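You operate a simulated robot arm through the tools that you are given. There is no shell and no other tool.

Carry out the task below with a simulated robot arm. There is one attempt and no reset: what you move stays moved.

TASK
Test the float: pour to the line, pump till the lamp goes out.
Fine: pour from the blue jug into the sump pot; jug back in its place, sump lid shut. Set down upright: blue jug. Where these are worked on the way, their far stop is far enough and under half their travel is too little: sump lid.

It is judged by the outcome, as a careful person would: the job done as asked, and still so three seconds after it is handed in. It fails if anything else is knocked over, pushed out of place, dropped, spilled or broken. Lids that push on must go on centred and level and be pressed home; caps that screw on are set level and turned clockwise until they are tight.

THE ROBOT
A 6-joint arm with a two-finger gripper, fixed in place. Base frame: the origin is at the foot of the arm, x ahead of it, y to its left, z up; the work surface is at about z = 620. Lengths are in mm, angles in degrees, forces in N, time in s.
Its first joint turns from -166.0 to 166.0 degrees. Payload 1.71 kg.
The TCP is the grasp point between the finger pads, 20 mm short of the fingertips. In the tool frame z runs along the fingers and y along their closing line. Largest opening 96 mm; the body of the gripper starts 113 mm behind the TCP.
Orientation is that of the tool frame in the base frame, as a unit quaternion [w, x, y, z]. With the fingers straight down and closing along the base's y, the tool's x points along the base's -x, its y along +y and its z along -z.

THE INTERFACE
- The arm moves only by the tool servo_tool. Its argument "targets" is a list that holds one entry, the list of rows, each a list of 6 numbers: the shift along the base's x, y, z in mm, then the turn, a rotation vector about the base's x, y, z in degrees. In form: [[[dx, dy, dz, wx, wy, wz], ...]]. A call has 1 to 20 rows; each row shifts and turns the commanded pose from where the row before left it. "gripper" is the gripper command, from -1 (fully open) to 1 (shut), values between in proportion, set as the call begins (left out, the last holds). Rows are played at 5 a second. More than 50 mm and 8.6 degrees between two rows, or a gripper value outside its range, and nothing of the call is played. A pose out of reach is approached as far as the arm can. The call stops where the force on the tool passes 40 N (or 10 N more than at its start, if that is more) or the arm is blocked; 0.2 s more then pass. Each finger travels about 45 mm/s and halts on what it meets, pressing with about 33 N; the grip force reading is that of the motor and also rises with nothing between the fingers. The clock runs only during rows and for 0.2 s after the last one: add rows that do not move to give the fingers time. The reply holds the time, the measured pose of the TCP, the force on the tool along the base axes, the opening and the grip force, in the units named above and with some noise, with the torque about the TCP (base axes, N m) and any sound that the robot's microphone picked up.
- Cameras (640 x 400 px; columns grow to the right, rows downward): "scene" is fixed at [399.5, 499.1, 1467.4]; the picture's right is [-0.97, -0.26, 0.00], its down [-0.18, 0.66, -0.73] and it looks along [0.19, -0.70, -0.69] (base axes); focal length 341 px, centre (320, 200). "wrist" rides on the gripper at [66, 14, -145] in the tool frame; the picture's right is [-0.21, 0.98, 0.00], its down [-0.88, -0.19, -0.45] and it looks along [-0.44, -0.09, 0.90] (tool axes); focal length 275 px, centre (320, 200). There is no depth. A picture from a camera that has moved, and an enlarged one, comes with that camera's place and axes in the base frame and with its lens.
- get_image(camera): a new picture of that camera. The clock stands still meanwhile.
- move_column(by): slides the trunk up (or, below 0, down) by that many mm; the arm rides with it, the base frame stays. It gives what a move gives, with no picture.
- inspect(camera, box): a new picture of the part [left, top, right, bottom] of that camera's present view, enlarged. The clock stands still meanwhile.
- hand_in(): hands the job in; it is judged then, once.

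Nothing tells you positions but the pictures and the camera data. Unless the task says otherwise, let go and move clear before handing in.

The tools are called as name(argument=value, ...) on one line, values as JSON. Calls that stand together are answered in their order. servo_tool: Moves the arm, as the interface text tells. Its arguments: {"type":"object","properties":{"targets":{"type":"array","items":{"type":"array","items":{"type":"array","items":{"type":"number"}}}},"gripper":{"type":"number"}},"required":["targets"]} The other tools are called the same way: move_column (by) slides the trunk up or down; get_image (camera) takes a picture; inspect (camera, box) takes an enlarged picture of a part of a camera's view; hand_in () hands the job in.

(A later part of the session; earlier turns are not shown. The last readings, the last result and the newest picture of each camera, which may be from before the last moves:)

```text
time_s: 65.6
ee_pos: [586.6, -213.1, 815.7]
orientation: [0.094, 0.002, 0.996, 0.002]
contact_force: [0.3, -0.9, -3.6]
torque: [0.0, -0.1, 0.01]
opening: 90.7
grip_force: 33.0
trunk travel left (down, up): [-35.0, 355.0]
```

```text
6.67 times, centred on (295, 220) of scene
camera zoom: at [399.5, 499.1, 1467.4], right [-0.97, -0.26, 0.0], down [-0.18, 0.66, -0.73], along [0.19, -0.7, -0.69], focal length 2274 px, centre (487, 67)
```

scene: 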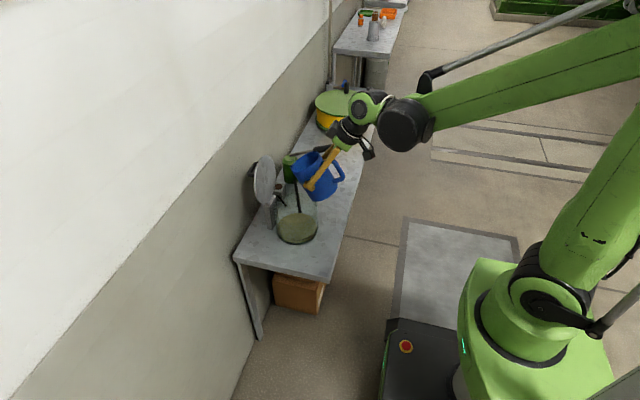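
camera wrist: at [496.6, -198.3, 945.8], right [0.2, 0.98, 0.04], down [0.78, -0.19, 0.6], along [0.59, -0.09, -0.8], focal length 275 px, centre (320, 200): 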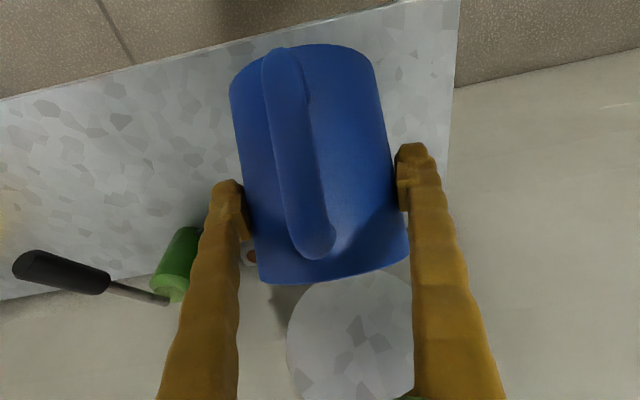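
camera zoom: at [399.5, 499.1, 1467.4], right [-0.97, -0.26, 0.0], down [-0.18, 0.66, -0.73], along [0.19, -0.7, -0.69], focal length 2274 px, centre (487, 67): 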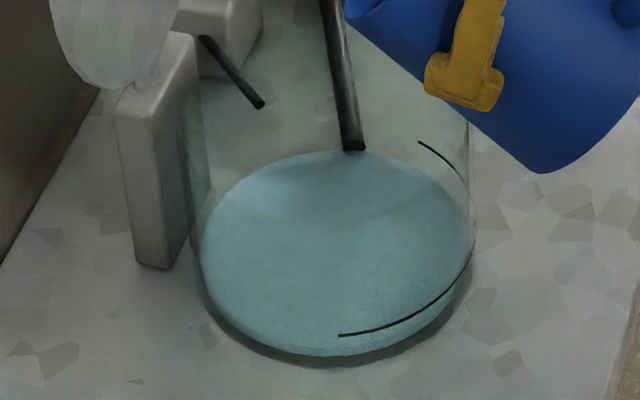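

Flow stopped at this tilt, with the level up a few mm and about 12 mm still to go. Tilting further in small steps.

servo_tool(targets=[[[0, 0, 0, 0, 1, 0], [0, 0, 0, 0, 1, 0], [0, 0, 0, 0, 1, 0], [0, 0, 0, 0, 1, 0], [0, 0, 0, 0, 0, 0], [0, 0, 0, 0, 0, 0], [0, 0, 0, 0, 0, 0], [0, 0, 0, 0, 0, 0]]])

inspect(camera="scene", box=[265, 190, 325, 250])

inspect(camera="scene", box=[250, 150, 350, 250])

```text
time_s: 67.4
ee_pos: [586.5, -211.3, 816.3]
orientation: [0.059, 0.001, 0.998, 0.003]
contact_force: [0.5, 0.8, -3.5]
torque: [0.01, -0.11, 0.0]
opening: 90.6
grip_force: 32.8
trunk travel left (down, up): [-35.0, 355.0]
```

```text
6.67 times, centred on (295, 220) of scene
camera zoom: at [399.5, 499.1, 1467.4], right [-0.97, -0.26, 0.0], down [-0.18, 0.66, -0.73], along [0.19, -0.7, -0.69], focal length 2274 px, centre (487, 67)
```

zoom: 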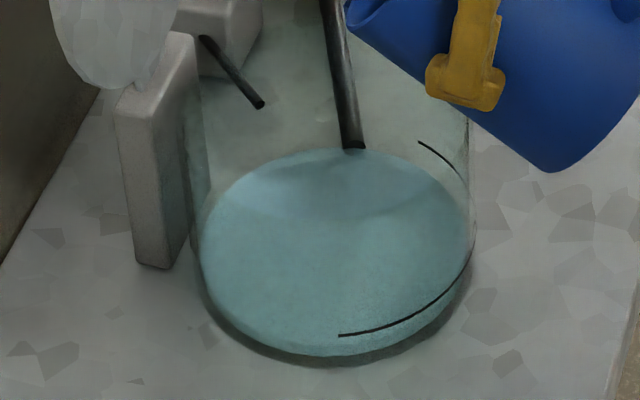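

```text
4.00 times, centred on (300, 200) of scene
camera zoom: at [399.5, 499.1, 1467.4], right [-0.97, -0.26, 0.0], down [-0.18, 0.66, -0.73], along [0.19, -0.7, -0.69], focal length 1365 px, centre (400, 200)
```

zoom: 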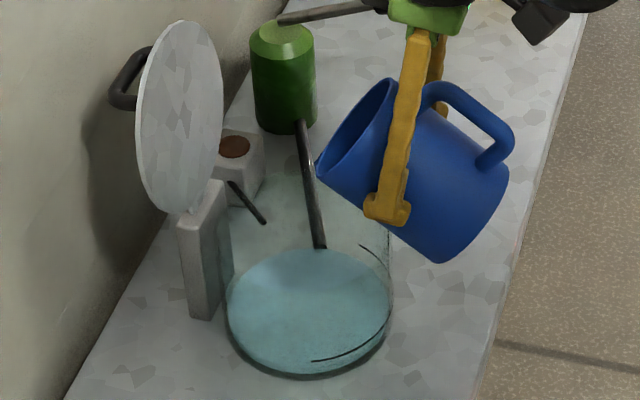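

A bit more flowed. I'll continue tilting in small steps, checking each time.

servo_tool(targets=[[[0, 0, 0, 0, 1, 0], [0, 0, 0, 0, 1, 0], [0, 0, 0, 0, 1, 0], [0, 0, 0, 0, 1, 0], [0, 0, 0, 0, 0, 0]]])

inspect(camera="scene", box=[250, 150, 350, 250])

servo_tool(targets=[[[0, 0, 0, 0, 0, 0], [0, 0, 0, 0, 0, 0], [0, 0, 0, 0, 0, 0]]])

inspect(camera="scene", box=[265, 190, 325, 250])

```text
time_s: 68.6
ee_pos: [586.9, -211.2, 815.9]
orientation: [0.024, 0.001, 1.0, 0.002]
contact_force: [0.1, -0.8, -3.9]
torque: [0.0, -0.05, -0.02]
opening: 90.4
grip_force: 32.9
trunk travel left (down, up): [-35.0, 355.0]
```

```text
4.00 times, centred on (300, 200) of scene
camera zoom: at [399.5, 499.1, 1467.4], right [-0.97, -0.26, 0.0], down [-0.18, 0.66, -0.73], along [0.19, -0.7, -0.69], focal length 1365 px, centre (400, 200)
```

zoom: 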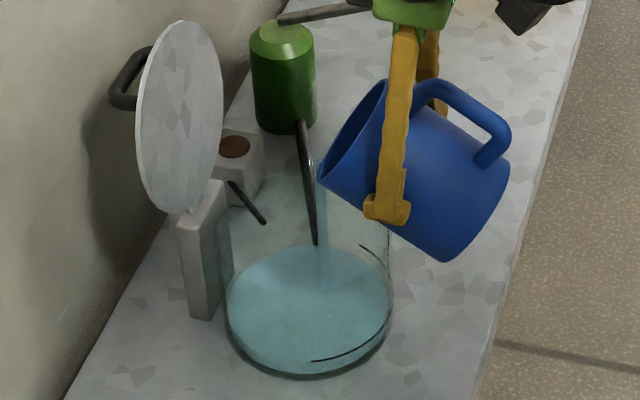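

```text
time_s: 69.4
ee_pos: [587.4, -211.4, 816.0]
orientation: [0.023, 0.001, 1.0, 0.003]
contact_force: [-0.5, 0.1, -2.8]
torque: [0.02, -0.08, -0.01]
opening: 90.4
grip_force: 32.9
trunk travel left (down, up): [-35.0, 355.0]
```

```text
6.67 times, centred on (295, 220) of scene
camera zoom: at [399.5, 499.1, 1467.4], right [-0.97, -0.26, 0.0], down [-0.18, 0.66, -0.73], along [0.19, -0.7, -0.69], focal length 2274 px, centre (487, 67)
```

zoom: 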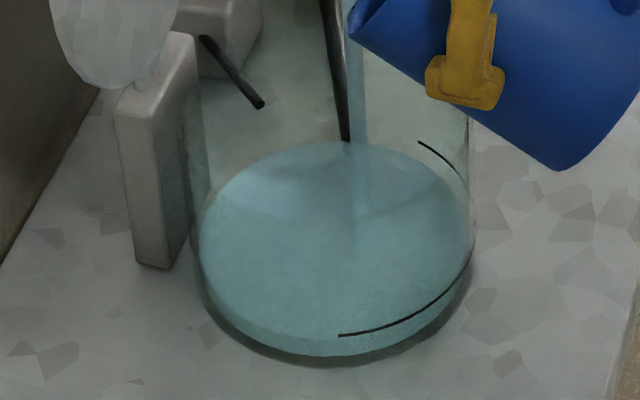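

It is flowing gently and the level is rising. I'll keep waiting and checking.

servo_tool(targets=[[[0, 0, 0, 0, 0, 0], [0, 0, 0, 0, 0, 0], [0, 0, 0, 0, 0, 0], [0, 0, 0, 0, 0, 0]]])

inspect(camera="scene", box=[265, 190, 325, 250])

```text
time_s: 70.4
ee_pos: [587.0, -212.2, 815.9]
orientation: [0.023, 0.001, 1.0, 0.003]
contact_force: [-0.4, -0.9, -2.8]
torque: [-0.01, -0.06, 0.02]
opening: 90.5
grip_force: 32.8
trunk travel left (down, up): [-35.0, 355.0]
```

```text
6.67 times, centred on (295, 220) of scene
camera zoom: at [399.5, 499.1, 1467.4], right [-0.97, -0.26, 0.0], down [-0.18, 0.66, -0.73], along [0.19, -0.7, -0.69], focal length 2274 px, centre (487, 67)
```

zoom: 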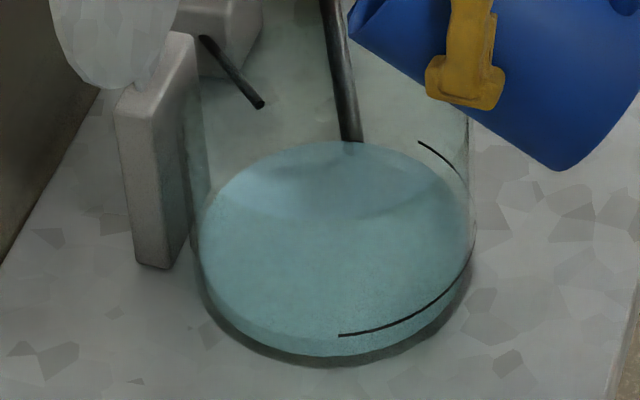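

inspect(camera="scene", box=[290, 225, 316, 247])

inspect(camera="scene", box=[300, 205, 340, 235])

```text
16.00 times, centred on (303, 236) of scene
camera zoom: at [399.5, 499.1, 1467.4], right [-0.97, -0.26, 0.0], down [-0.18, 0.66, -0.73], along [0.19, -0.7, -0.69], focal length 5459 px, centre (592, -376)
```

zoom: 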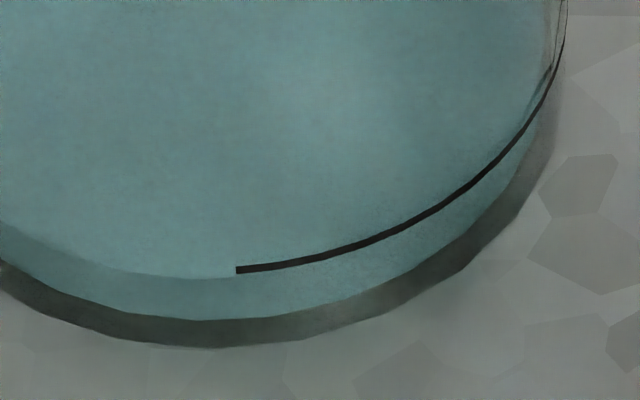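

```text
13.33 times, centred on (320, 220) of scene
camera zoom: at [399.5, 499.1, 1467.4], right [-0.97, -0.26, 0.0], down [-0.18, 0.66, -0.73], along [0.19, -0.7, -0.69], focal length 4549 px, centre (320, -67)
```

zoom: 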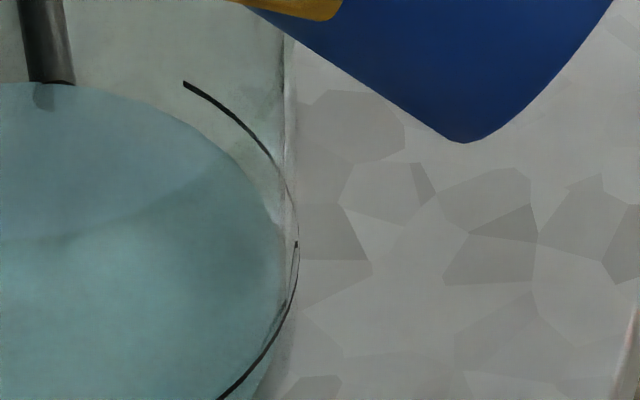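

By comparing the line with both the near and far liquid edges I estimate about 7 mm (≈95 ml) still to go. Tilting on in small steps.

servo_tool(targets=[[[0, 0, 0, 0, 1, 0], [0, 0, 0, 0, 1, 0], [0, 0, 0, 0, 1, 0], [0, 0, 0, 0, 0, 0], [0, 0, 0, 0, 0, 0], [0, 0, 0, 0, 0, 0], [0, 0, 0, 0, 0, 0], [0, 0, 0, 0, 0, 0], [0, 0, 0, 0, 0, 0]]])

inspect(camera="scene", box=[265, 190, 325, 250])

inspect(camera="scene", box=[290, 225, 316, 247])

inspect(camera="scene", box=[300, 205, 340, 235])

```text
time_s: 72.4
ee_pos: [586.7, -211.1, 817.1]
orientation: [-0.002, 0.001, 1.0, 0.002]
contact_force: [0.4, -0.8, -2.0]
torque: [0.0, -0.09, 0.03]
opening: 90.1
grip_force: 32.7
trunk travel left (down, up): [-35.0, 355.0]
```

```text
6.67 times, centred on (295, 220) of scene
camera zoom: at [399.5, 499.1, 1467.4], right [-0.97, -0.26, 0.0], down [-0.18, 0.66, -0.73], along [0.19, -0.7, -0.69], focal length 2274 px, centre (487, 67)
```

zoom: 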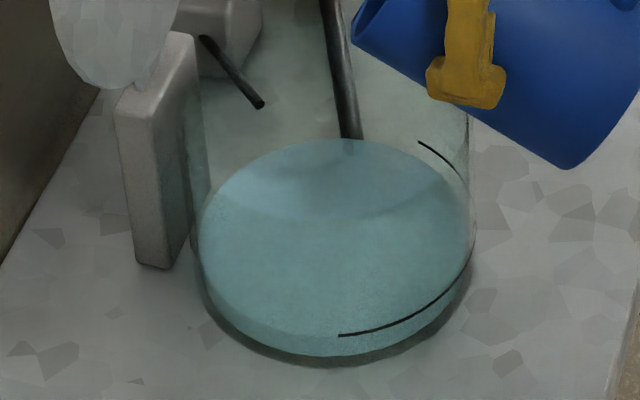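

```text
16.00 times, centred on (303, 236) of scene
camera zoom: at [399.5, 499.1, 1467.4], right [-0.97, -0.26, 0.0], down [-0.18, 0.66, -0.73], along [0.19, -0.7, -0.69], focal length 5459 px, centre (592, -376)
```

zoom: 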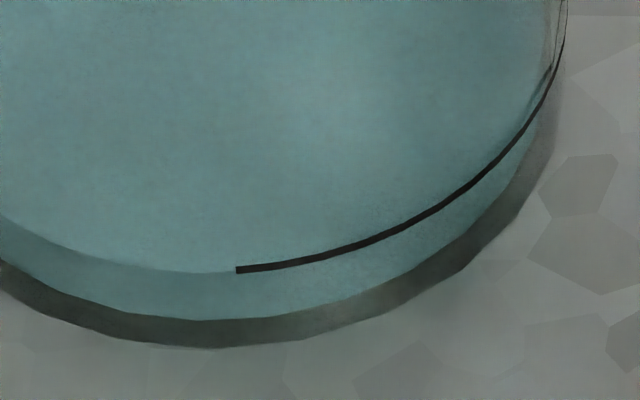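

```text
13.33 times, centred on (320, 220) of scene
camera zoom: at [399.5, 499.1, 1467.4], right [-0.97, -0.26, 0.0], down [-0.18, 0.66, -0.73], along [0.19, -0.7, -0.69], focal length 4549 px, centre (320, -67)
```

zoom: 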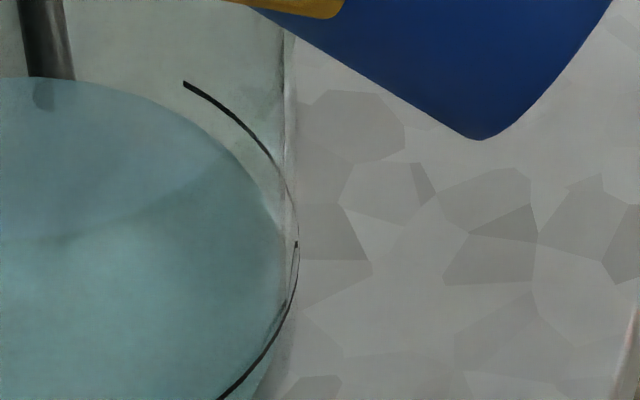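

Rising steadily; about 5 mm remain. Continuing.

servo_tool(targets=[[[0, 0, 0, 0, 1, 0], [0, 0, 0, 0, 1, 0], [0, 0, 0, 0, 1, 0], [0, 0, 0, 0, 0, 0], [0, 0, 0, 0, 0, 0], [0, 0, 0, 0, 0, 0], [0, 0, 0, 0, 0, 0], [0, 0, 0, 0, 0, 0], [0, 0, 0, 0, 0, 0]]])

inspect(camera="scene", box=[250, 150, 350, 250])

inspect(camera="scene", box=[290, 225, 316, 247])

inspect(camera="scene", box=[300, 205, 340, 235])

```text
time_s: 74.4
ee_pos: [585.8, -211.7, 816.6]
orientation: [-0.028, 0.001, 1.0, 0.002]
contact_force: [-0.5, -0.2, -2.6]
torque: [0.0, -0.06, 0.0]
opening: 90.1
grip_force: 32.6
trunk travel left (down, up): [-35.0, 355.0]
```

```text
4.00 times, centred on (300, 200) of scene
camera zoom: at [399.5, 499.1, 1467.4], right [-0.97, -0.26, 0.0], down [-0.18, 0.66, -0.73], along [0.19, -0.7, -0.69], focal length 1365 px, centre (400, 200)
```

zoom: 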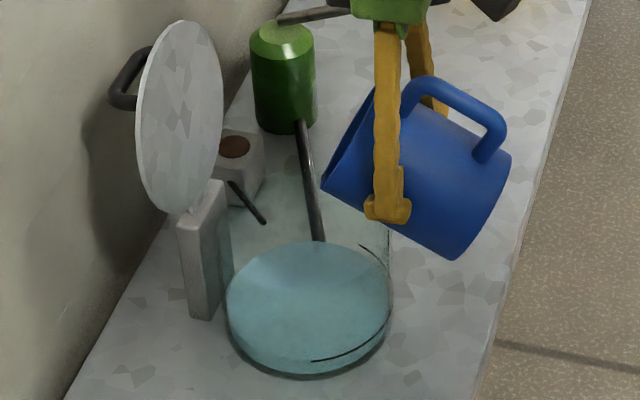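

```text
16.00 times, centred on (303, 236) of scene
camera zoom: at [399.5, 499.1, 1467.4], right [-0.97, -0.26, 0.0], down [-0.18, 0.66, -0.73], along [0.19, -0.7, -0.69], focal length 5459 px, centre (592, -376)
```

zoom: 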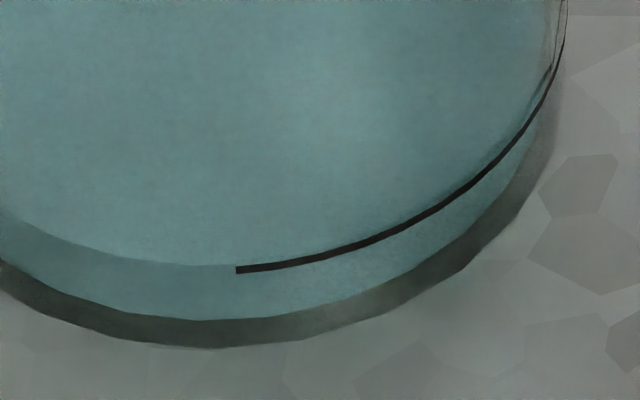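

```text
13.33 times, centred on (320, 220) of scene
camera zoom: at [399.5, 499.1, 1467.4], right [-0.97, -0.26, 0.0], down [-0.18, 0.66, -0.73], along [0.19, -0.7, -0.69], focal length 4549 px, centre (320, -67)
```

zoom: 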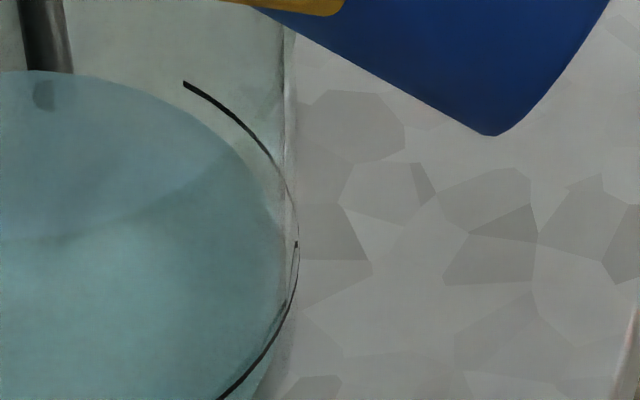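

About 3 mm to go. Continuing with smaller steps.

servo_tool(targets=[[[0, 0, 0, 0, 1, 0], [0, 0, 0, 0, 1, 0], [0, 0, 0, 0, 0.5, 0], [0, 0, 0, 0, 0, 0], [0, 0, 0, 0, 0, 0], [0, 0, 0, 0, 0, 0], [0, 0, 0, 0, 0, 0], [0, 0, 0, 0, 0, 0], [0, 0, 0, 0, 0, 0]]])

inspect(camera="scene", box=[250, 150, 350, 250])

inspect(camera="scene", box=[290, 225, 316, 247])

inspect(camera="scene", box=[300, 205, 340, 235])

```text
time_s: 76.4
ee_pos: [586.0, -212.8, 815.8]
orientation: [-0.05, 0.001, 0.999, 0.002]
contact_force: [-0.5, 0.2, -1.9]
torque: [-0.02, -0.07, 0.0]
opening: 89.9
grip_force: 32.7
trunk travel left (down, up): [-35.0, 355.0]
```

```text
4.00 times, centred on (300, 200) of scene
camera zoom: at [399.5, 499.1, 1467.4], right [-0.97, -0.26, 0.0], down [-0.18, 0.66, -0.73], along [0.19, -0.7, -0.69], focal length 1365 px, centre (400, 200)
```

zoom: 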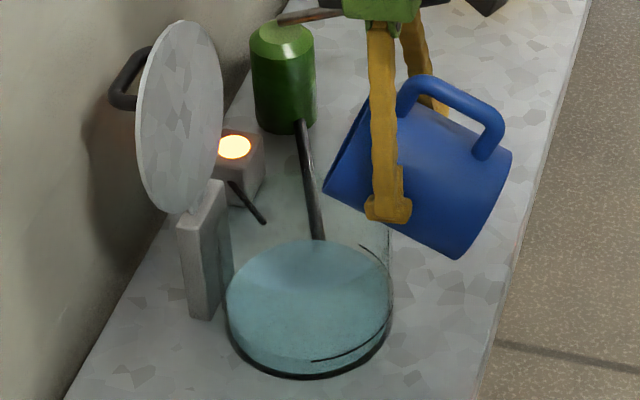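

```text
16.00 times, centred on (303, 236) of scene
camera zoom: at [399.5, 499.1, 1467.4], right [-0.97, -0.26, 0.0], down [-0.18, 0.66, -0.73], along [0.19, -0.7, -0.69], focal length 5459 px, centre (592, -376)
```

zoom: 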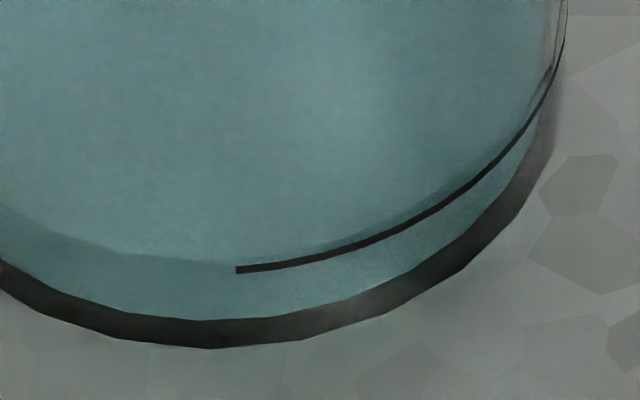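

```text
13.33 times, centred on (320, 220) of scene
camera zoom: at [399.5, 499.1, 1467.4], right [-0.97, -0.26, 0.0], down [-0.18, 0.66, -0.73], along [0.19, -0.7, -0.69], focal length 4549 px, centre (320, -67)
```

zoom: 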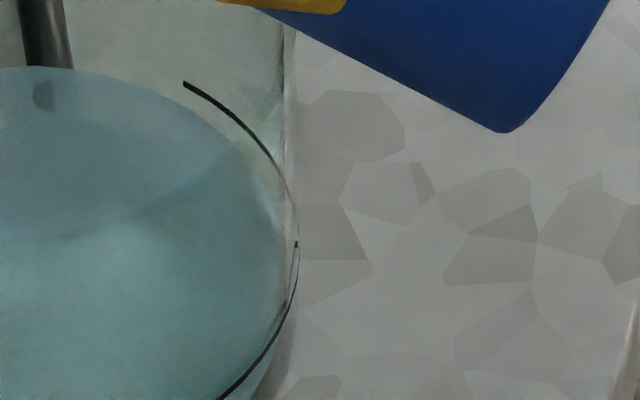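

The lamp has just lit. The level appears to be still a couple of mm short of the line, so I'll examine more closely.

inspect(camera="scene", box=[294, 234, 310, 246])

inspect(camera="scene", box=[308, 205, 324, 217])

inspect(camera="scene", box=[312, 214, 328, 226])

```text
16.00 times, centred on (302, 240) of scene
camera zoom: at [399.5, 499.1, 1467.4], right [-0.97, -0.26, 0.0], down [-0.18, 0.66, -0.73], along [0.19, -0.7, -0.69], focal length 5459 px, centre (608, -440)
```

zoom: 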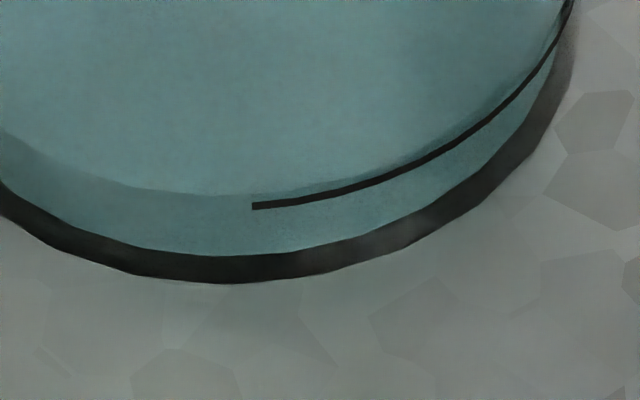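

```text
16.00 times, centred on (316, 211) of scene
camera zoom: at [399.5, 499.1, 1467.4], right [-0.97, -0.26, 0.0], down [-0.18, 0.66, -0.73], along [0.19, -0.7, -0.69], focal length 5459 px, centre (384, 24)
```

zoom: 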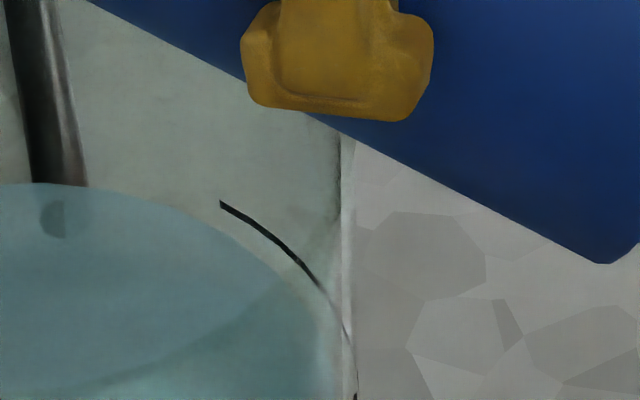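

```text
16.00 times, centred on (320, 220) of scene
camera zoom: at [399.5, 499.1, 1467.4], right [-0.97, -0.26, 0.0], down [-0.18, 0.66, -0.73], along [0.19, -0.7, -0.69], focal length 5459 px, centre (320, -120)
```

zoom: 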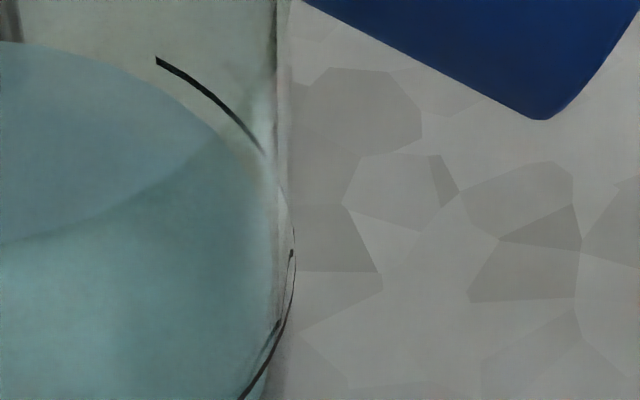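

My computed gap is now about 1.5 mm (≈20 ml) below the line. One more small tilt.

servo_tool(targets=[[[0, 0, 0, 0, 1, 0], [0, 0, 0, 0, 0.8, 0], [0, 0, 0, 0, 0, 0], [0, 0, 0, 0, 0, 0], [0, 0, 0, 0, 0, 0], [0, 0, 0, 0, 0, 0], [0, 0, 0, 0, 0, 0], [0, 0, 0, 0, 0, 0], [0, 0, 0, 0, 0, 0]]])

inspect(camera="scene", box=[294, 234, 310, 246])

inspect(camera="scene", box=[308, 205, 324, 217])

inspect(camera="scene", box=[250, 150, 350, 250])

```text
time_s: 78.4
ee_pos: [586.9, -211.1, 816.8]
orientation: [-0.066, 0.001, 0.998, 0.002]
contact_force: [-0.4, 0.1, -1.7]
torque: [-0.02, -0.04, -0.01]
opening: 90.0
grip_force: 33.0
trunk travel left (down, up): [-35.0, 355.0]
```

```text
16.00 times, centred on (302, 240) of scene
camera zoom: at [399.5, 499.1, 1467.4], right [-0.97, -0.26, 0.0], down [-0.18, 0.66, -0.73], along [0.19, -0.7, -0.69], focal length 5459 px, centre (608, -440)
```

zoom: 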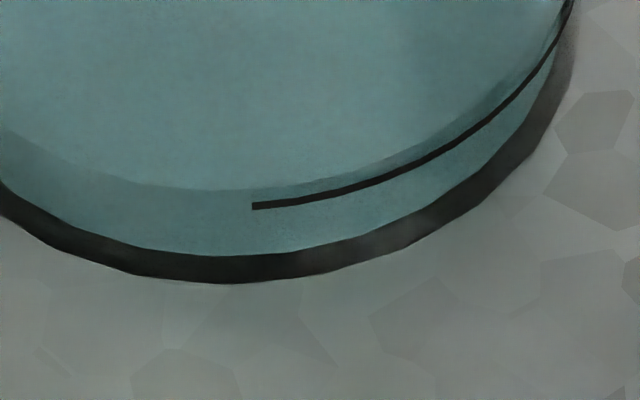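

```text
16.00 times, centred on (316, 211) of scene
camera zoom: at [399.5, 499.1, 1467.4], right [-0.97, -0.26, 0.0], down [-0.18, 0.66, -0.73], along [0.19, -0.7, -0.69], focal length 5459 px, centre (384, 24)
```

zoom: 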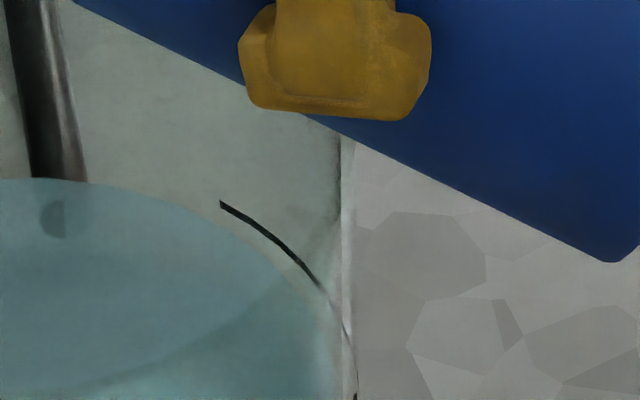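

```text
4.00 times, centred on (300, 200) of scene
camera zoom: at [399.5, 499.1, 1467.4], right [-0.97, -0.26, 0.0], down [-0.18, 0.66, -0.73], along [0.19, -0.7, -0.69], focal length 1365 px, centre (400, 200)
```

zoom: 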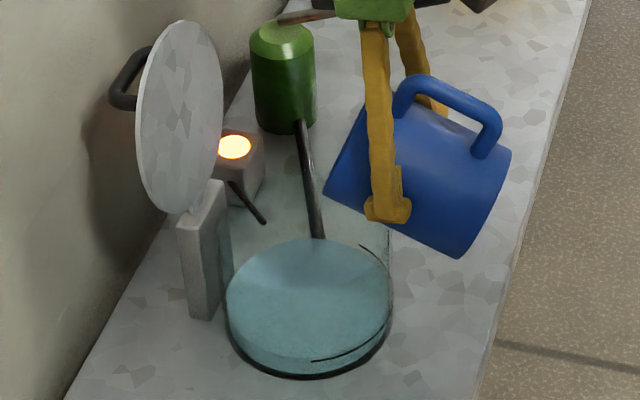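

The level now meets the line within measurement error and the lamp is on. I'll tilt the jug back and raise it away.

servo_tool(targets=[[[0, 0, 0, 0, -6, 0], [0, 0, 3, 0, -8, 0], [0, 0, 5, 0, -8, 0], [0, 0, 8, 0, -8, 0], [3, 0, 15, 0, -6, 0], [4, 0, 20, 0, -2.3, 0], [5, 0, 10, 0, 0, 0], [0, 0, 0, 0, 0, 0]]])

get_image(camera="scene")

get_image(camera="wrist")

```text
time_s: 80.2
ee_pos: [598.6, -212.0, 876.4]
orientation: [0.265, 0.0, 0.964, 0.003]
contact_force: [0.4, 0.6, -1.8]
torque: [-0.02, -0.02, -0.01]
opening: 89.7
grip_force: 32.9
trunk travel left (down, up): [-35.0, 355.0]
```

```text
taken
```

scene: 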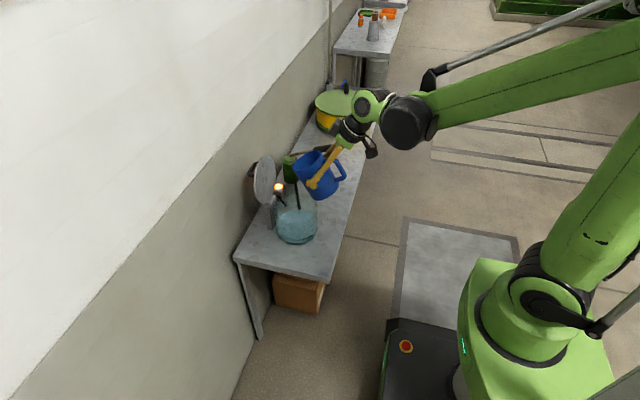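

```text
taken
camera wrist: at [469.3, -198.3, 967.5], right [0.18, 0.98, 0.11], down [0.53, -0.19, 0.83], along [0.83, -0.09, -0.55], focal length 275 px, centre (320, 200)
```

wrist: 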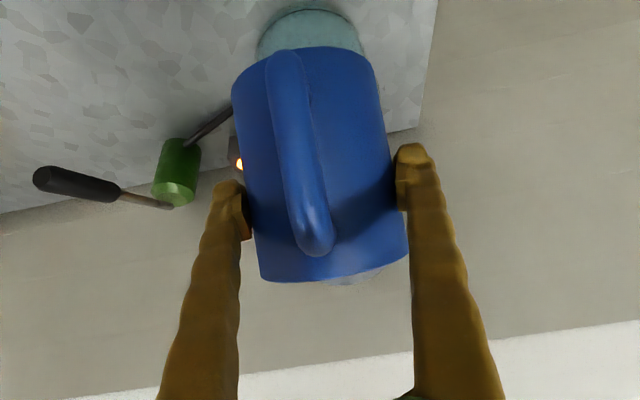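

The jug has crept a few mm forward in the pads, so I'll return promptly. Reversing the path and levelling the jug on the way.

servo_tool(targets=[[[4, -10, 4, 0, -3, 0], [6, -20, 6, 0, -4, 0], [6, -20, 6, 0, -4, 0], [6, -20, 6, 0, -4, 0], [6, -20, 6, 0, -4, 0], [6, -20, 4, 0, -4, 0], [4, -20, 2, 0, -4, 0], [3, -25, 0, 0, -3, 0], [0, -30, 0, 0, 0, 0], [0, -30, 0, 0, 0, 0], [0, -30, 0, 0, 0, 0], [0, -30, 0, 0, 0, 0], [0, -30, 0, 0, 0, 0], [0, -30, 0, 0, 0, 0], [0, -30, 0, 0, 0, 0], [0, -20, 0, 0, 0, 0], [0, -12, 0, 0, 0, 0], [0, 0, 0, 0, 0, 0]]])

get_image(camera="wrist")

get_image(camera="scene")

```text
time_s: 84.0
ee_pos: [639.9, -609.0, 911.3]
orientation: [0.506, -0.001, 0.862, 0.003]
contact_force: [1.0, 0.2, -1.8]
torque: [-0.04, 0.03, -0.01]
opening: 89.3
grip_force: 32.9
trunk travel left (down, up): [-35.0, 355.0]
```

```text
taken
camera wrist: at [482.4, -595.2, 924.2], right [0.1, 0.98, 0.18], down [0.04, -0.19, 0.98], along [0.99, -0.09, -0.06], focal length 275 px, centre (320, 200)
```

wrist: 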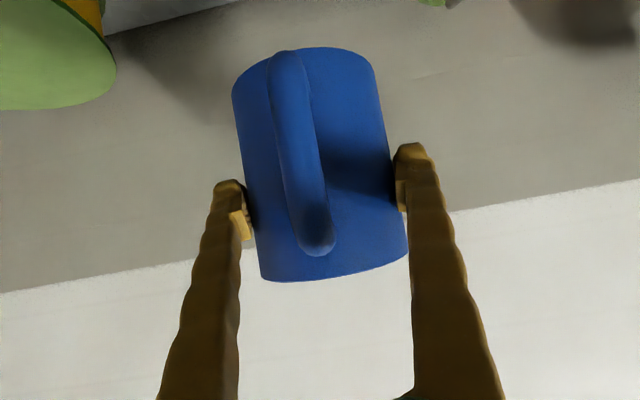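

```text
taken
```

scene: 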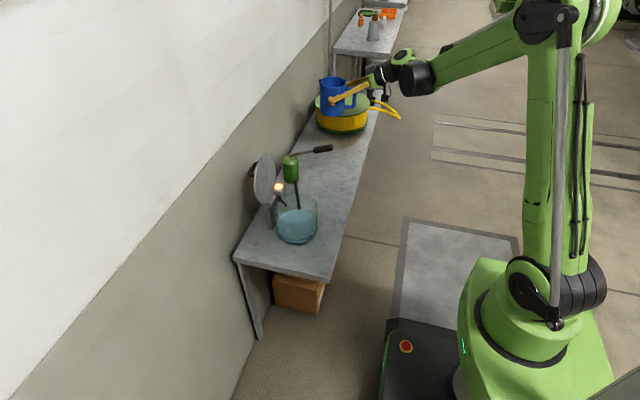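

I'll check whether the jug is still upright in the grip before setting it down.

inspect(camera="scene", box=[290, 50, 410, 140])

inspect(camera="wrist", box=[210, 30, 430, 300])

```text
4.44 times, centred on (350, 95) of scene
camera zoom: at [399.5, 499.1, 1467.4], right [-0.97, -0.26, 0.0], down [-0.18, 0.66, -0.73], along [0.19, -0.7, -0.69], focal length 1516 px, centre (187, 667)
```

zoom: 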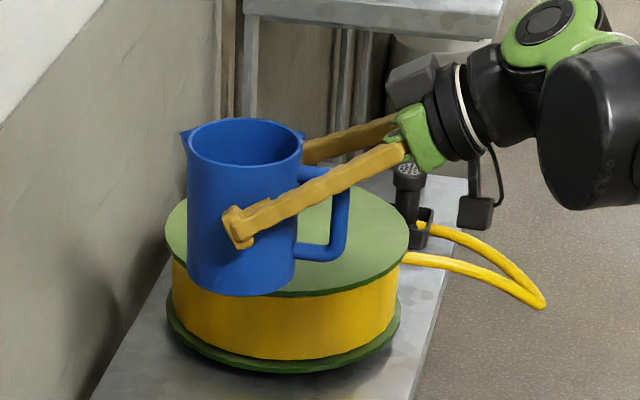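

```text
1.48 times, centred on (320, 165) of wrist
camera zoom: at [482.4, -595.2, 924.2], right [0.1, 0.98, 0.18], down [0.04, -0.19, 0.98], along [0.99, -0.09, -0.06], focal length 408 px, centre (320, 252)
```

zoom: 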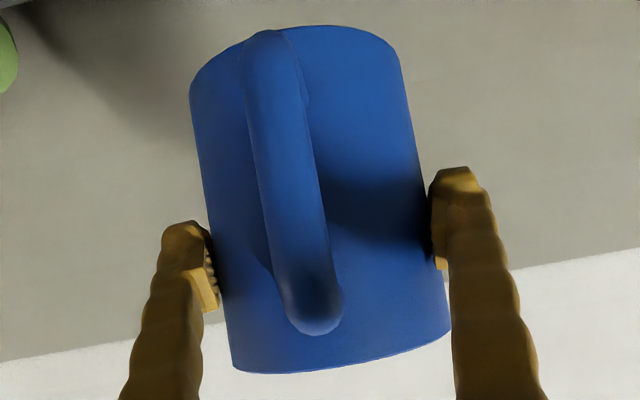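

The jug is upright in the grip but sits about 7 mm further forward than at pick-up, so I'll place with the TCP at x≈636. Descending.

servo_tool(targets=[[[-2, 0, -15, 0, 0, 0], [-2, 0, -25, 0, 0, 0], [0, 0, -30, 0, 0, 0], [0, 0, -30, 0, 0, 0], [0, 0, -30, 0, 0, 0], [0, 0, -30, 0, 0, 0], [0, 0, -25, 0, 0, 0], [0, 0, -15, 0, 0, 0], [0, 0, -8, 0, 0, 0], [0, 0, 0, 0, 0, 0]]])

inspect(camera="scene", box=[290, 100, 410, 190])

```text
time_s: 86.2
ee_pos: [634.7, -607.8, 702.6]
orientation: [0.506, 0.0, 0.863, 0.002]
contact_force: [-0.3, 0.4, -2.1]
torque: [0.02, 0.02, -0.02]
opening: 89.0
grip_force: 33.2
trunk travel left (down, up): [-35.0, 355.0]
```

```text
4.44 times, centred on (350, 145) of scene
camera zoom: at [399.5, 499.1, 1467.4], right [-0.97, -0.26, 0.0], down [-0.18, 0.66, -0.73], along [0.19, -0.7, -0.69], focal length 1516 px, centre (187, 444)
```

zoom: 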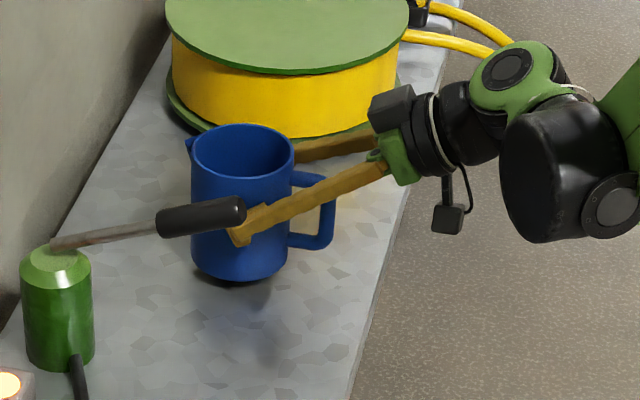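

Position matches the original within about 2 mm; nudging +2 mm in x and lowering slowly to contact.

servo_tool(targets=[[[1, 0, -4, 0, 0, 0], [1, 0, -4, 0, 0, 0], [0, 0, -3, 0, 0, 0], [0, 0, -2, 0, 0, 0], [0, 0, 0, 0, 0, 0]]])

inspect(camera="scene", box=[290, 100, 410, 190])

```text
time_s: 87.4
ee_pos: [637.4, -610.1, 690.3]
orientation: [0.506, -0.001, 0.863, 0.003]
contact_force: [0.7, 0.4, -1.6]
torque: [-0.01, -0.02, 0.0]
opening: 88.9
grip_force: 33.5
trunk travel left (down, up): [-35.0, 355.0]
```

```text
4.44 times, centred on (350, 145) of scene
camera zoom: at [399.5, 499.1, 1467.4], right [-0.97, -0.26, 0.0], down [-0.18, 0.66, -0.73], along [0.19, -0.7, -0.69], focal length 1516 px, centre (187, 444)
```

zoom: 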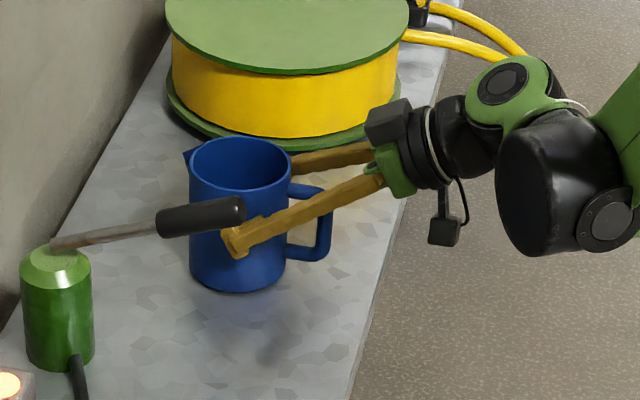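

servo_tool(targets=[[[0, 0, -1, 0, 0, 0], [0, 0, -1, 0, 0, 0], [0, 0, 0, 0, 0, 0]]])

```text
time_s: 88.2
ee_pos: [637.8, -610.1, 689.1]
orientation: [0.506, -0.002, 0.863, 0.003]
contact_force: [0.6, -0.2, 1.4]
torque: [-0.16, 0.05, -0.01]
opening: 88.7
grip_force: 33.2
trunk travel left (down, up): [-35.0, 355.0]
```

Contact with the bench. A touch more to seat it flat, then release.

servo_tool(targets=[[[0, 0, -0.8, 0, 0, 0], [0, 0, 0, 0, 0, 0]]])

servo_tool(targets=[[[0, 0, 0, 0, 0, 0], [0, 0, 0, 0, 0, 0], [0, 0, 0, 0, 0, 0]]], gripper=-1)

inspect(camera="scene", box=[290, 100, 410, 190])

get_image(camera="wrist")

```text
time_s: 88.8
ee_pos: [636.1, -609.3, 689.0]
orientation: [0.506, -0.001, 0.862, 0.002]
contact_force: [0.3, -1.3, 13.5]
torque: [-0.56, 0.1, -0.02]
opening: 88.9
grip_force: 32.5
trunk travel left (down, up): [-35.0, 355.0]
```

```text
time_s: 89.6
ee_pos: [638.1, -610.6, 686.2]
orientation: [0.506, 0.0, 0.863, 0.002]
contact_force: [0.1, -0.2, -0.2]
torque: [-0.02, 0.02, -0.02]
opening: 96.1
grip_force: 0.1
trunk travel left (down, up): [-35.0, 355.0]
```

```text
4.44 times, centred on (350, 145) of scene
camera zoom: at [399.5, 499.1, 1467.4], right [-0.97, -0.26, 0.0], down [-0.18, 0.66, -0.73], along [0.19, -0.7, -0.69], focal length 1516 px, centre (187, 444)
```

zoom: 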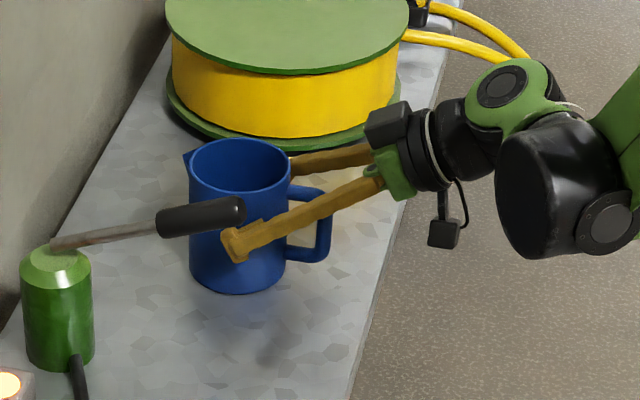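

```text
taken
camera wrist: at [480.1, -595.2, 700.8], right [0.1, 0.98, 0.18], down [0.04, -0.19, 0.98], along [0.99, -0.09, -0.06], focal length 275 px, centre (320, 200)
```

wrist: 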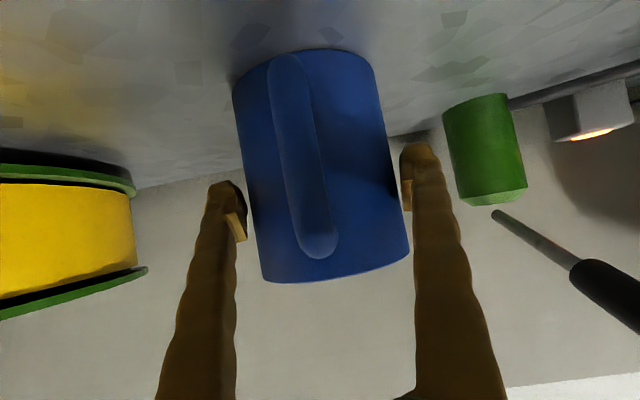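

The jug is back upright in its place. Withdrawing along the tool axis, straight back.

servo_tool(targets=[[[-5, 0, 2.8, 0, 0, 0], [-9, 0, 5, 0, 0, 0], [-13, 0, 7.2, 0, 0, 0], [-17, 0, 9.5, 0, 0, 0], [-22, 0, 12.2, 0, 0, 0], [-25, 0, 13.9, 0, 0, 0], [-25, 0, 13.9, 0, 0, 0], [0, 0, 0, 0, 0, 0]]])

inspect(camera="scene", box=[290, 100, 410, 190])

get_image(camera="wrist")

```text
time_s: 91.4
ee_pos: [521.2, -610.9, 752.5]
orientation: [0.506, 0.0, 0.863, 0.002]
contact_force: [0.0, -0.2, 0.2]
torque: [-0.01, -0.01, 0.02]
opening: 96.1
grip_force: 0.0
trunk travel left (down, up): [-35.0, 355.0]
```

```text
4.44 times, centred on (350, 145) of scene
camera zoom: at [399.5, 499.1, 1467.4], right [-0.97, -0.26, 0.0], down [-0.18, 0.66, -0.73], along [0.19, -0.7, -0.69], focal length 1516 px, centre (187, 444)
```

zoom: 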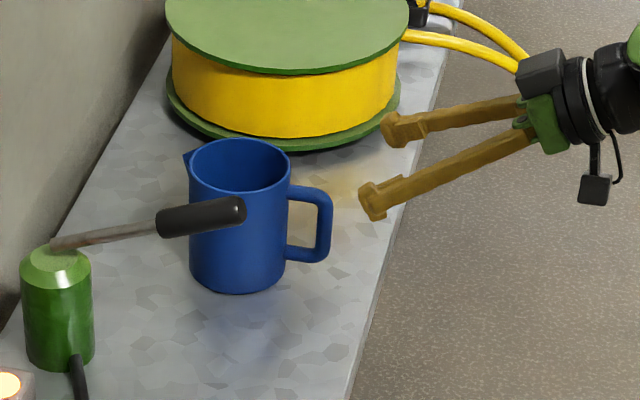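

```text
taken
camera wrist: at [364.2, -595.9, 765.5], right [0.1, 0.98, 0.18], down [0.04, -0.19, 0.98], along [0.99, -0.09, -0.06], focal length 275 px, centre (320, 200)
```

wrist: 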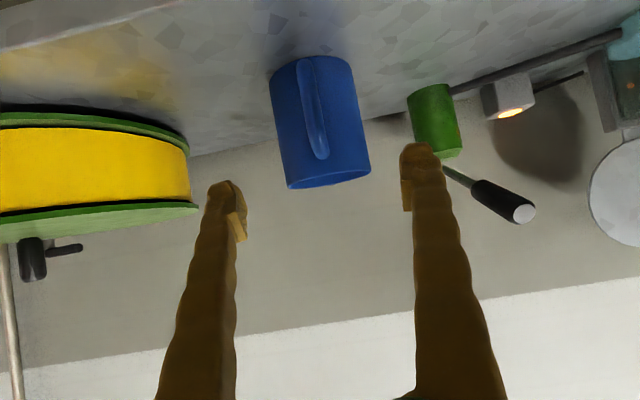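

The jug is back exactly where it was. Next is the pump lever (grip from about (613,-450,797) to (677,-452,769)). I'll rise, move over and point the tool down.

servo_tool(targets=[[[0, 0, 25, 0, 0, 0], [0, 0, 35, 0, 0, 0], [0, 0, 40, 0, 0, 0], [0, 0, 35, 0, 0, 0], [0, 0, 15, 0, 0, 0], [12, 20, 0, 0, 7.5, 0], [15, 20, 0, 0, 7.5, 0], [15, 20, 0, 0, 7.5, 0], [15, 20, 0, 0, 7.5, 0], [15, 20, 0, 0, 7.5, 0], [15, 20, 0, 0, 7.5, 0], [15, 20, 0, 0, 7.5, 0], [13, 20, 0, 0, 7.5, 0], [0, 0, 0, 0, 0, 0]]], gripper=0.0)

get_image(camera="wrist")

get_image(camera="scene")

```text
time_s: 94.4
ee_pos: [636.8, -448.3, 901.9]
orientation: [0.006, 0.001, 1.0, 0.002]
contact_force: [0.4, -0.3, 0.2]
torque: [-0.01, 0.01, -0.01]
opening: 48.0
grip_force: 0.1
trunk travel left (down, up): [-35.0, 355.0]
```

```text
taken
camera wrist: at [570.9, -434.8, 1045.9], right [0.21, 0.98, 0.01], down [0.87, -0.19, 0.45], along [0.45, -0.09, -0.89], focal length 275 px, centre (320, 200)
```

wrist: 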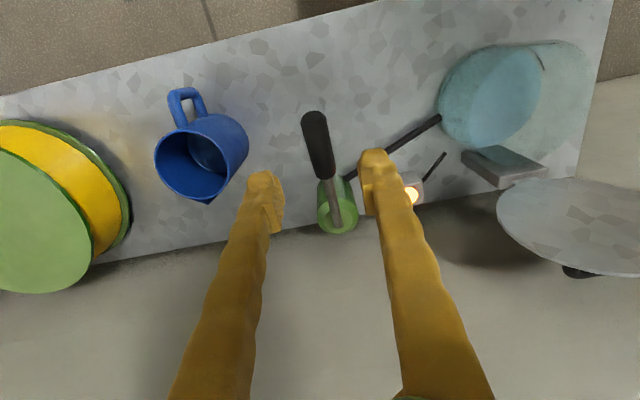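

```text
taken
```

scene: 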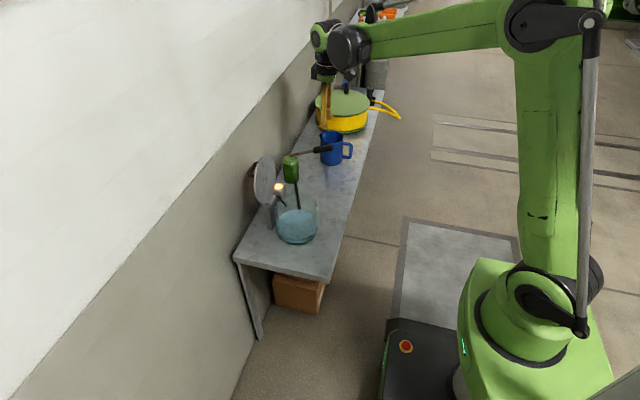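

inspect(camera="wrist", box=[260, 90, 420, 250])

inspect(camera="scene", box=[270, 120, 370, 190])

```text
2.50 times, centred on (340, 170) of wrist
camera zoom: at [570.9, -434.8, 1045.9], right [0.21, 0.98, 0.01], down [0.87, -0.19, 0.45], along [0.45, -0.09, -0.89], focal length 688 px, centre (270, 275)
```

zoom: 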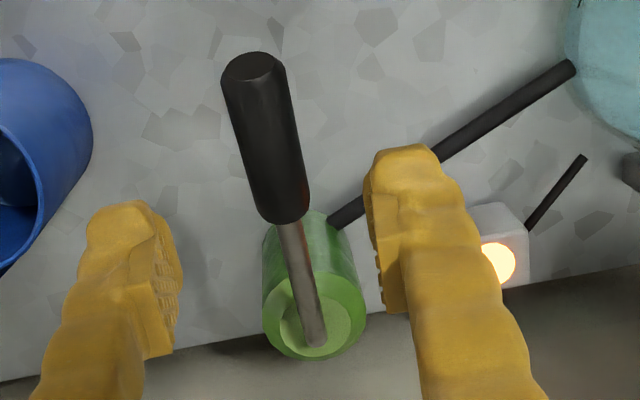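

```text
5.71 times, centred on (320, 155) of scene
camera zoom: at [399.5, 499.1, 1467.4], right [-0.97, -0.26, 0.0], down [-0.18, 0.66, -0.73], along [0.19, -0.7, -0.69], focal length 1950 px, centre (320, 457)
```

zoom: 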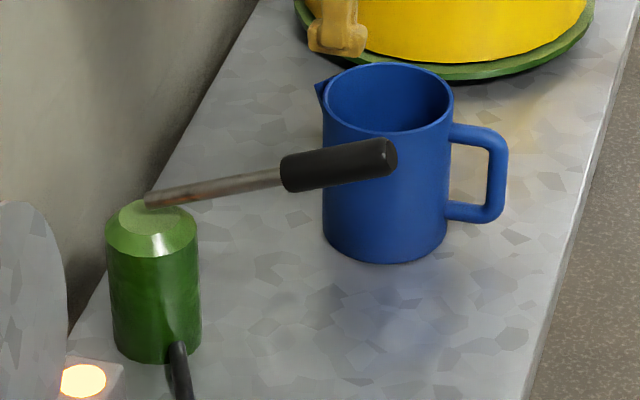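

Lever plane is y≈-451.5. Descending onto the middle of the grip with fingers either side.

servo_tool(targets=[[[3, -1.5, -30, 0, 0, 0], [3, -1.5, -30, 0, 0, 0], [2, 0, -30, 0, 0, 0], [0, 0, -18, 0, 0, 0], [0, 0, -10, 0, 0, 0], [0, 0, 0, 0, 0, 0]]])

get_image(camera="wrist")

inspect(camera="scene", box=[270, 90, 390, 190])

```text
time_s: 95.8
ee_pos: [645.3, -451.3, 784.0]
orientation: [0.008, 0.001, 1.0, 0.003]
contact_force: [0.0, -1.0, -0.8]
torque: [-0.02, 0.0, 0.0]
opening: 47.7
grip_force: 0.0
trunk travel left (down, up): [-35.0, 355.0]
```

```text
taken
camera wrist: at [578.3, -438.1, 927.8], right [0.21, 0.98, 0.01], down [0.87, -0.19, 0.46], along [0.45, -0.09, -0.89], focal length 275 px, centre (320, 200)
```

wrist: 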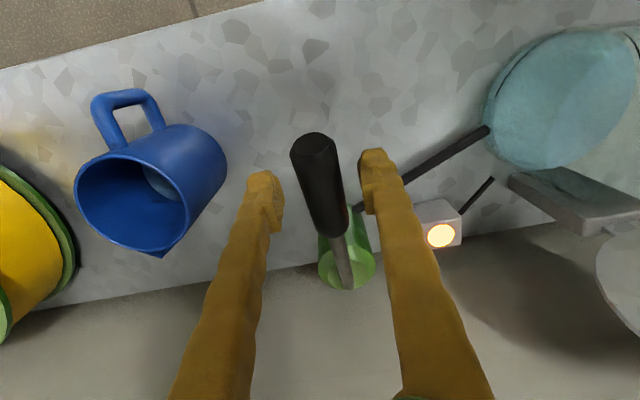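

```text
4.00 times, centred on (330, 140) of scene
camera zoom: at [399.5, 499.1, 1467.4], right [-0.97, -0.26, 0.0], down [-0.18, 0.66, -0.73], along [0.19, -0.7, -0.69], focal length 1365 px, centre (280, 440)
```

zoom: 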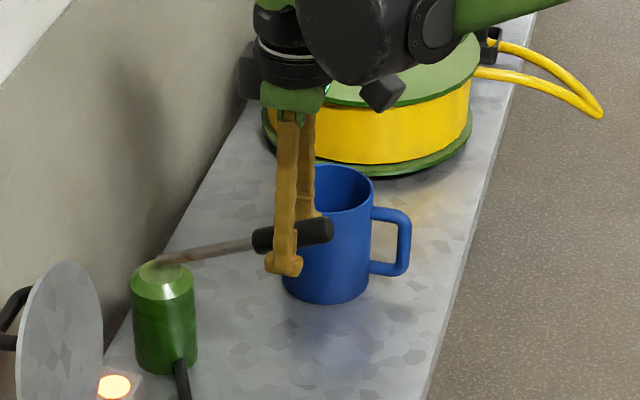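

Well centred. Closing on the lever grip.

servo_tool(targets=[[[0, 0, 0, 0, 0, 0], [0, 0, 0, 0, 0, 0], [0, 0, 0, 0, 0, 0]]], gripper=1)

```text
time_s: 96.6
ee_pos: [644.7, -449.8, 783.5]
orientation: [0.007, 0.0, 1.0, 0.003]
contact_force: [-5.8, 26.1, -8.1]
torque: [-0.19, 0.03, -0.57]
opening: 19.8
grip_force: 32.8
trunk travel left (down, up): [-35.0, 355.0]
```

There's a side load of 26 N, so the lever is slightly to +y. I'll relieve it with a small +y shift.

servo_tool(targets=[[[0, 1.2, 0, 0, 0, 0], [0, 0, 0, 0, 0, 0]]])

```text
time_s: 97.2
ee_pos: [645.3, -450.2, 784.1]
orientation: [0.007, 0.001, 1.0, 0.004]
contact_force: [-5.0, 22.8, -9.4]
torque: [0.07, 0.15, 0.2]
opening: 19.4
grip_force: 34.6
trunk travel left (down, up): [-35.0, 355.0]
```

servo_tool(targets=[[[0, 1.5, 0, 0, 0, 0], [0, 0.5, 0, 0, 0, 0], [0, 0, 0, 0, 0, 0]]])

```text
time_s: 98.0
ee_pos: [644.7, -450.8, 784.3]
orientation: [0.007, 0.001, 1.0, 0.001]
contact_force: [2.5, -5.4, -1.2]
torque: [-0.04, -0.07, -0.1]
opening: 19.5
grip_force: 34.7
trunk travel left (down, up): [-35.0, 355.0]
```

Balanced now. I'll stroke the lever down along its arc about the pump-top pivot (≈(771,736)), feeling the force.

servo_tool(targets=[[[-1.3, 0, -3.7, 0, -1.6, 0], [-1.2, 0, -3.7, 0, -1.7, 0], [-1.2, 0, -3.8, 0, -1.7, 0], [0, 0, 0, 0, 0, 0]]])

inspect(camera="scene", box=[250, 110, 370, 210])

```text
time_s: 99.0
ee_pos: [640.1, -449.9, 772.7]
orientation: [0.051, 0.0, 0.999, 0.002]
contact_force: [6.8, -19.2, 1.3]
torque: [-0.11, -0.22, -0.18]
opening: 19.3
grip_force: 35.1
trunk travel left (down, up): [-35.0, 355.0]
```

```text
4.00 times, centred on (310, 160) of scene
camera zoom: at [399.5, 499.1, 1467.4], right [-0.97, -0.26, 0.0], down [-0.18, 0.66, -0.73], along [0.19, -0.7, -0.69], focal length 1365 px, centre (360, 360)
```

zoom: 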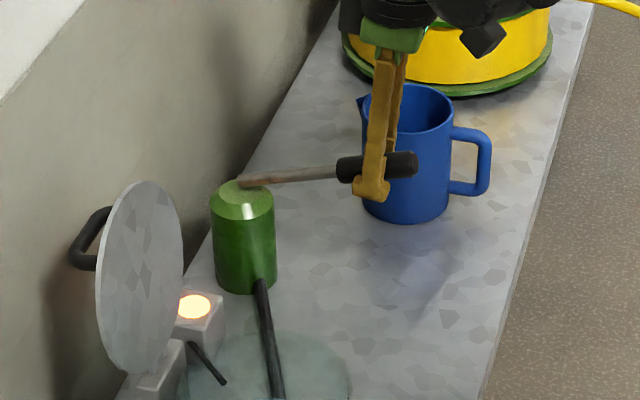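

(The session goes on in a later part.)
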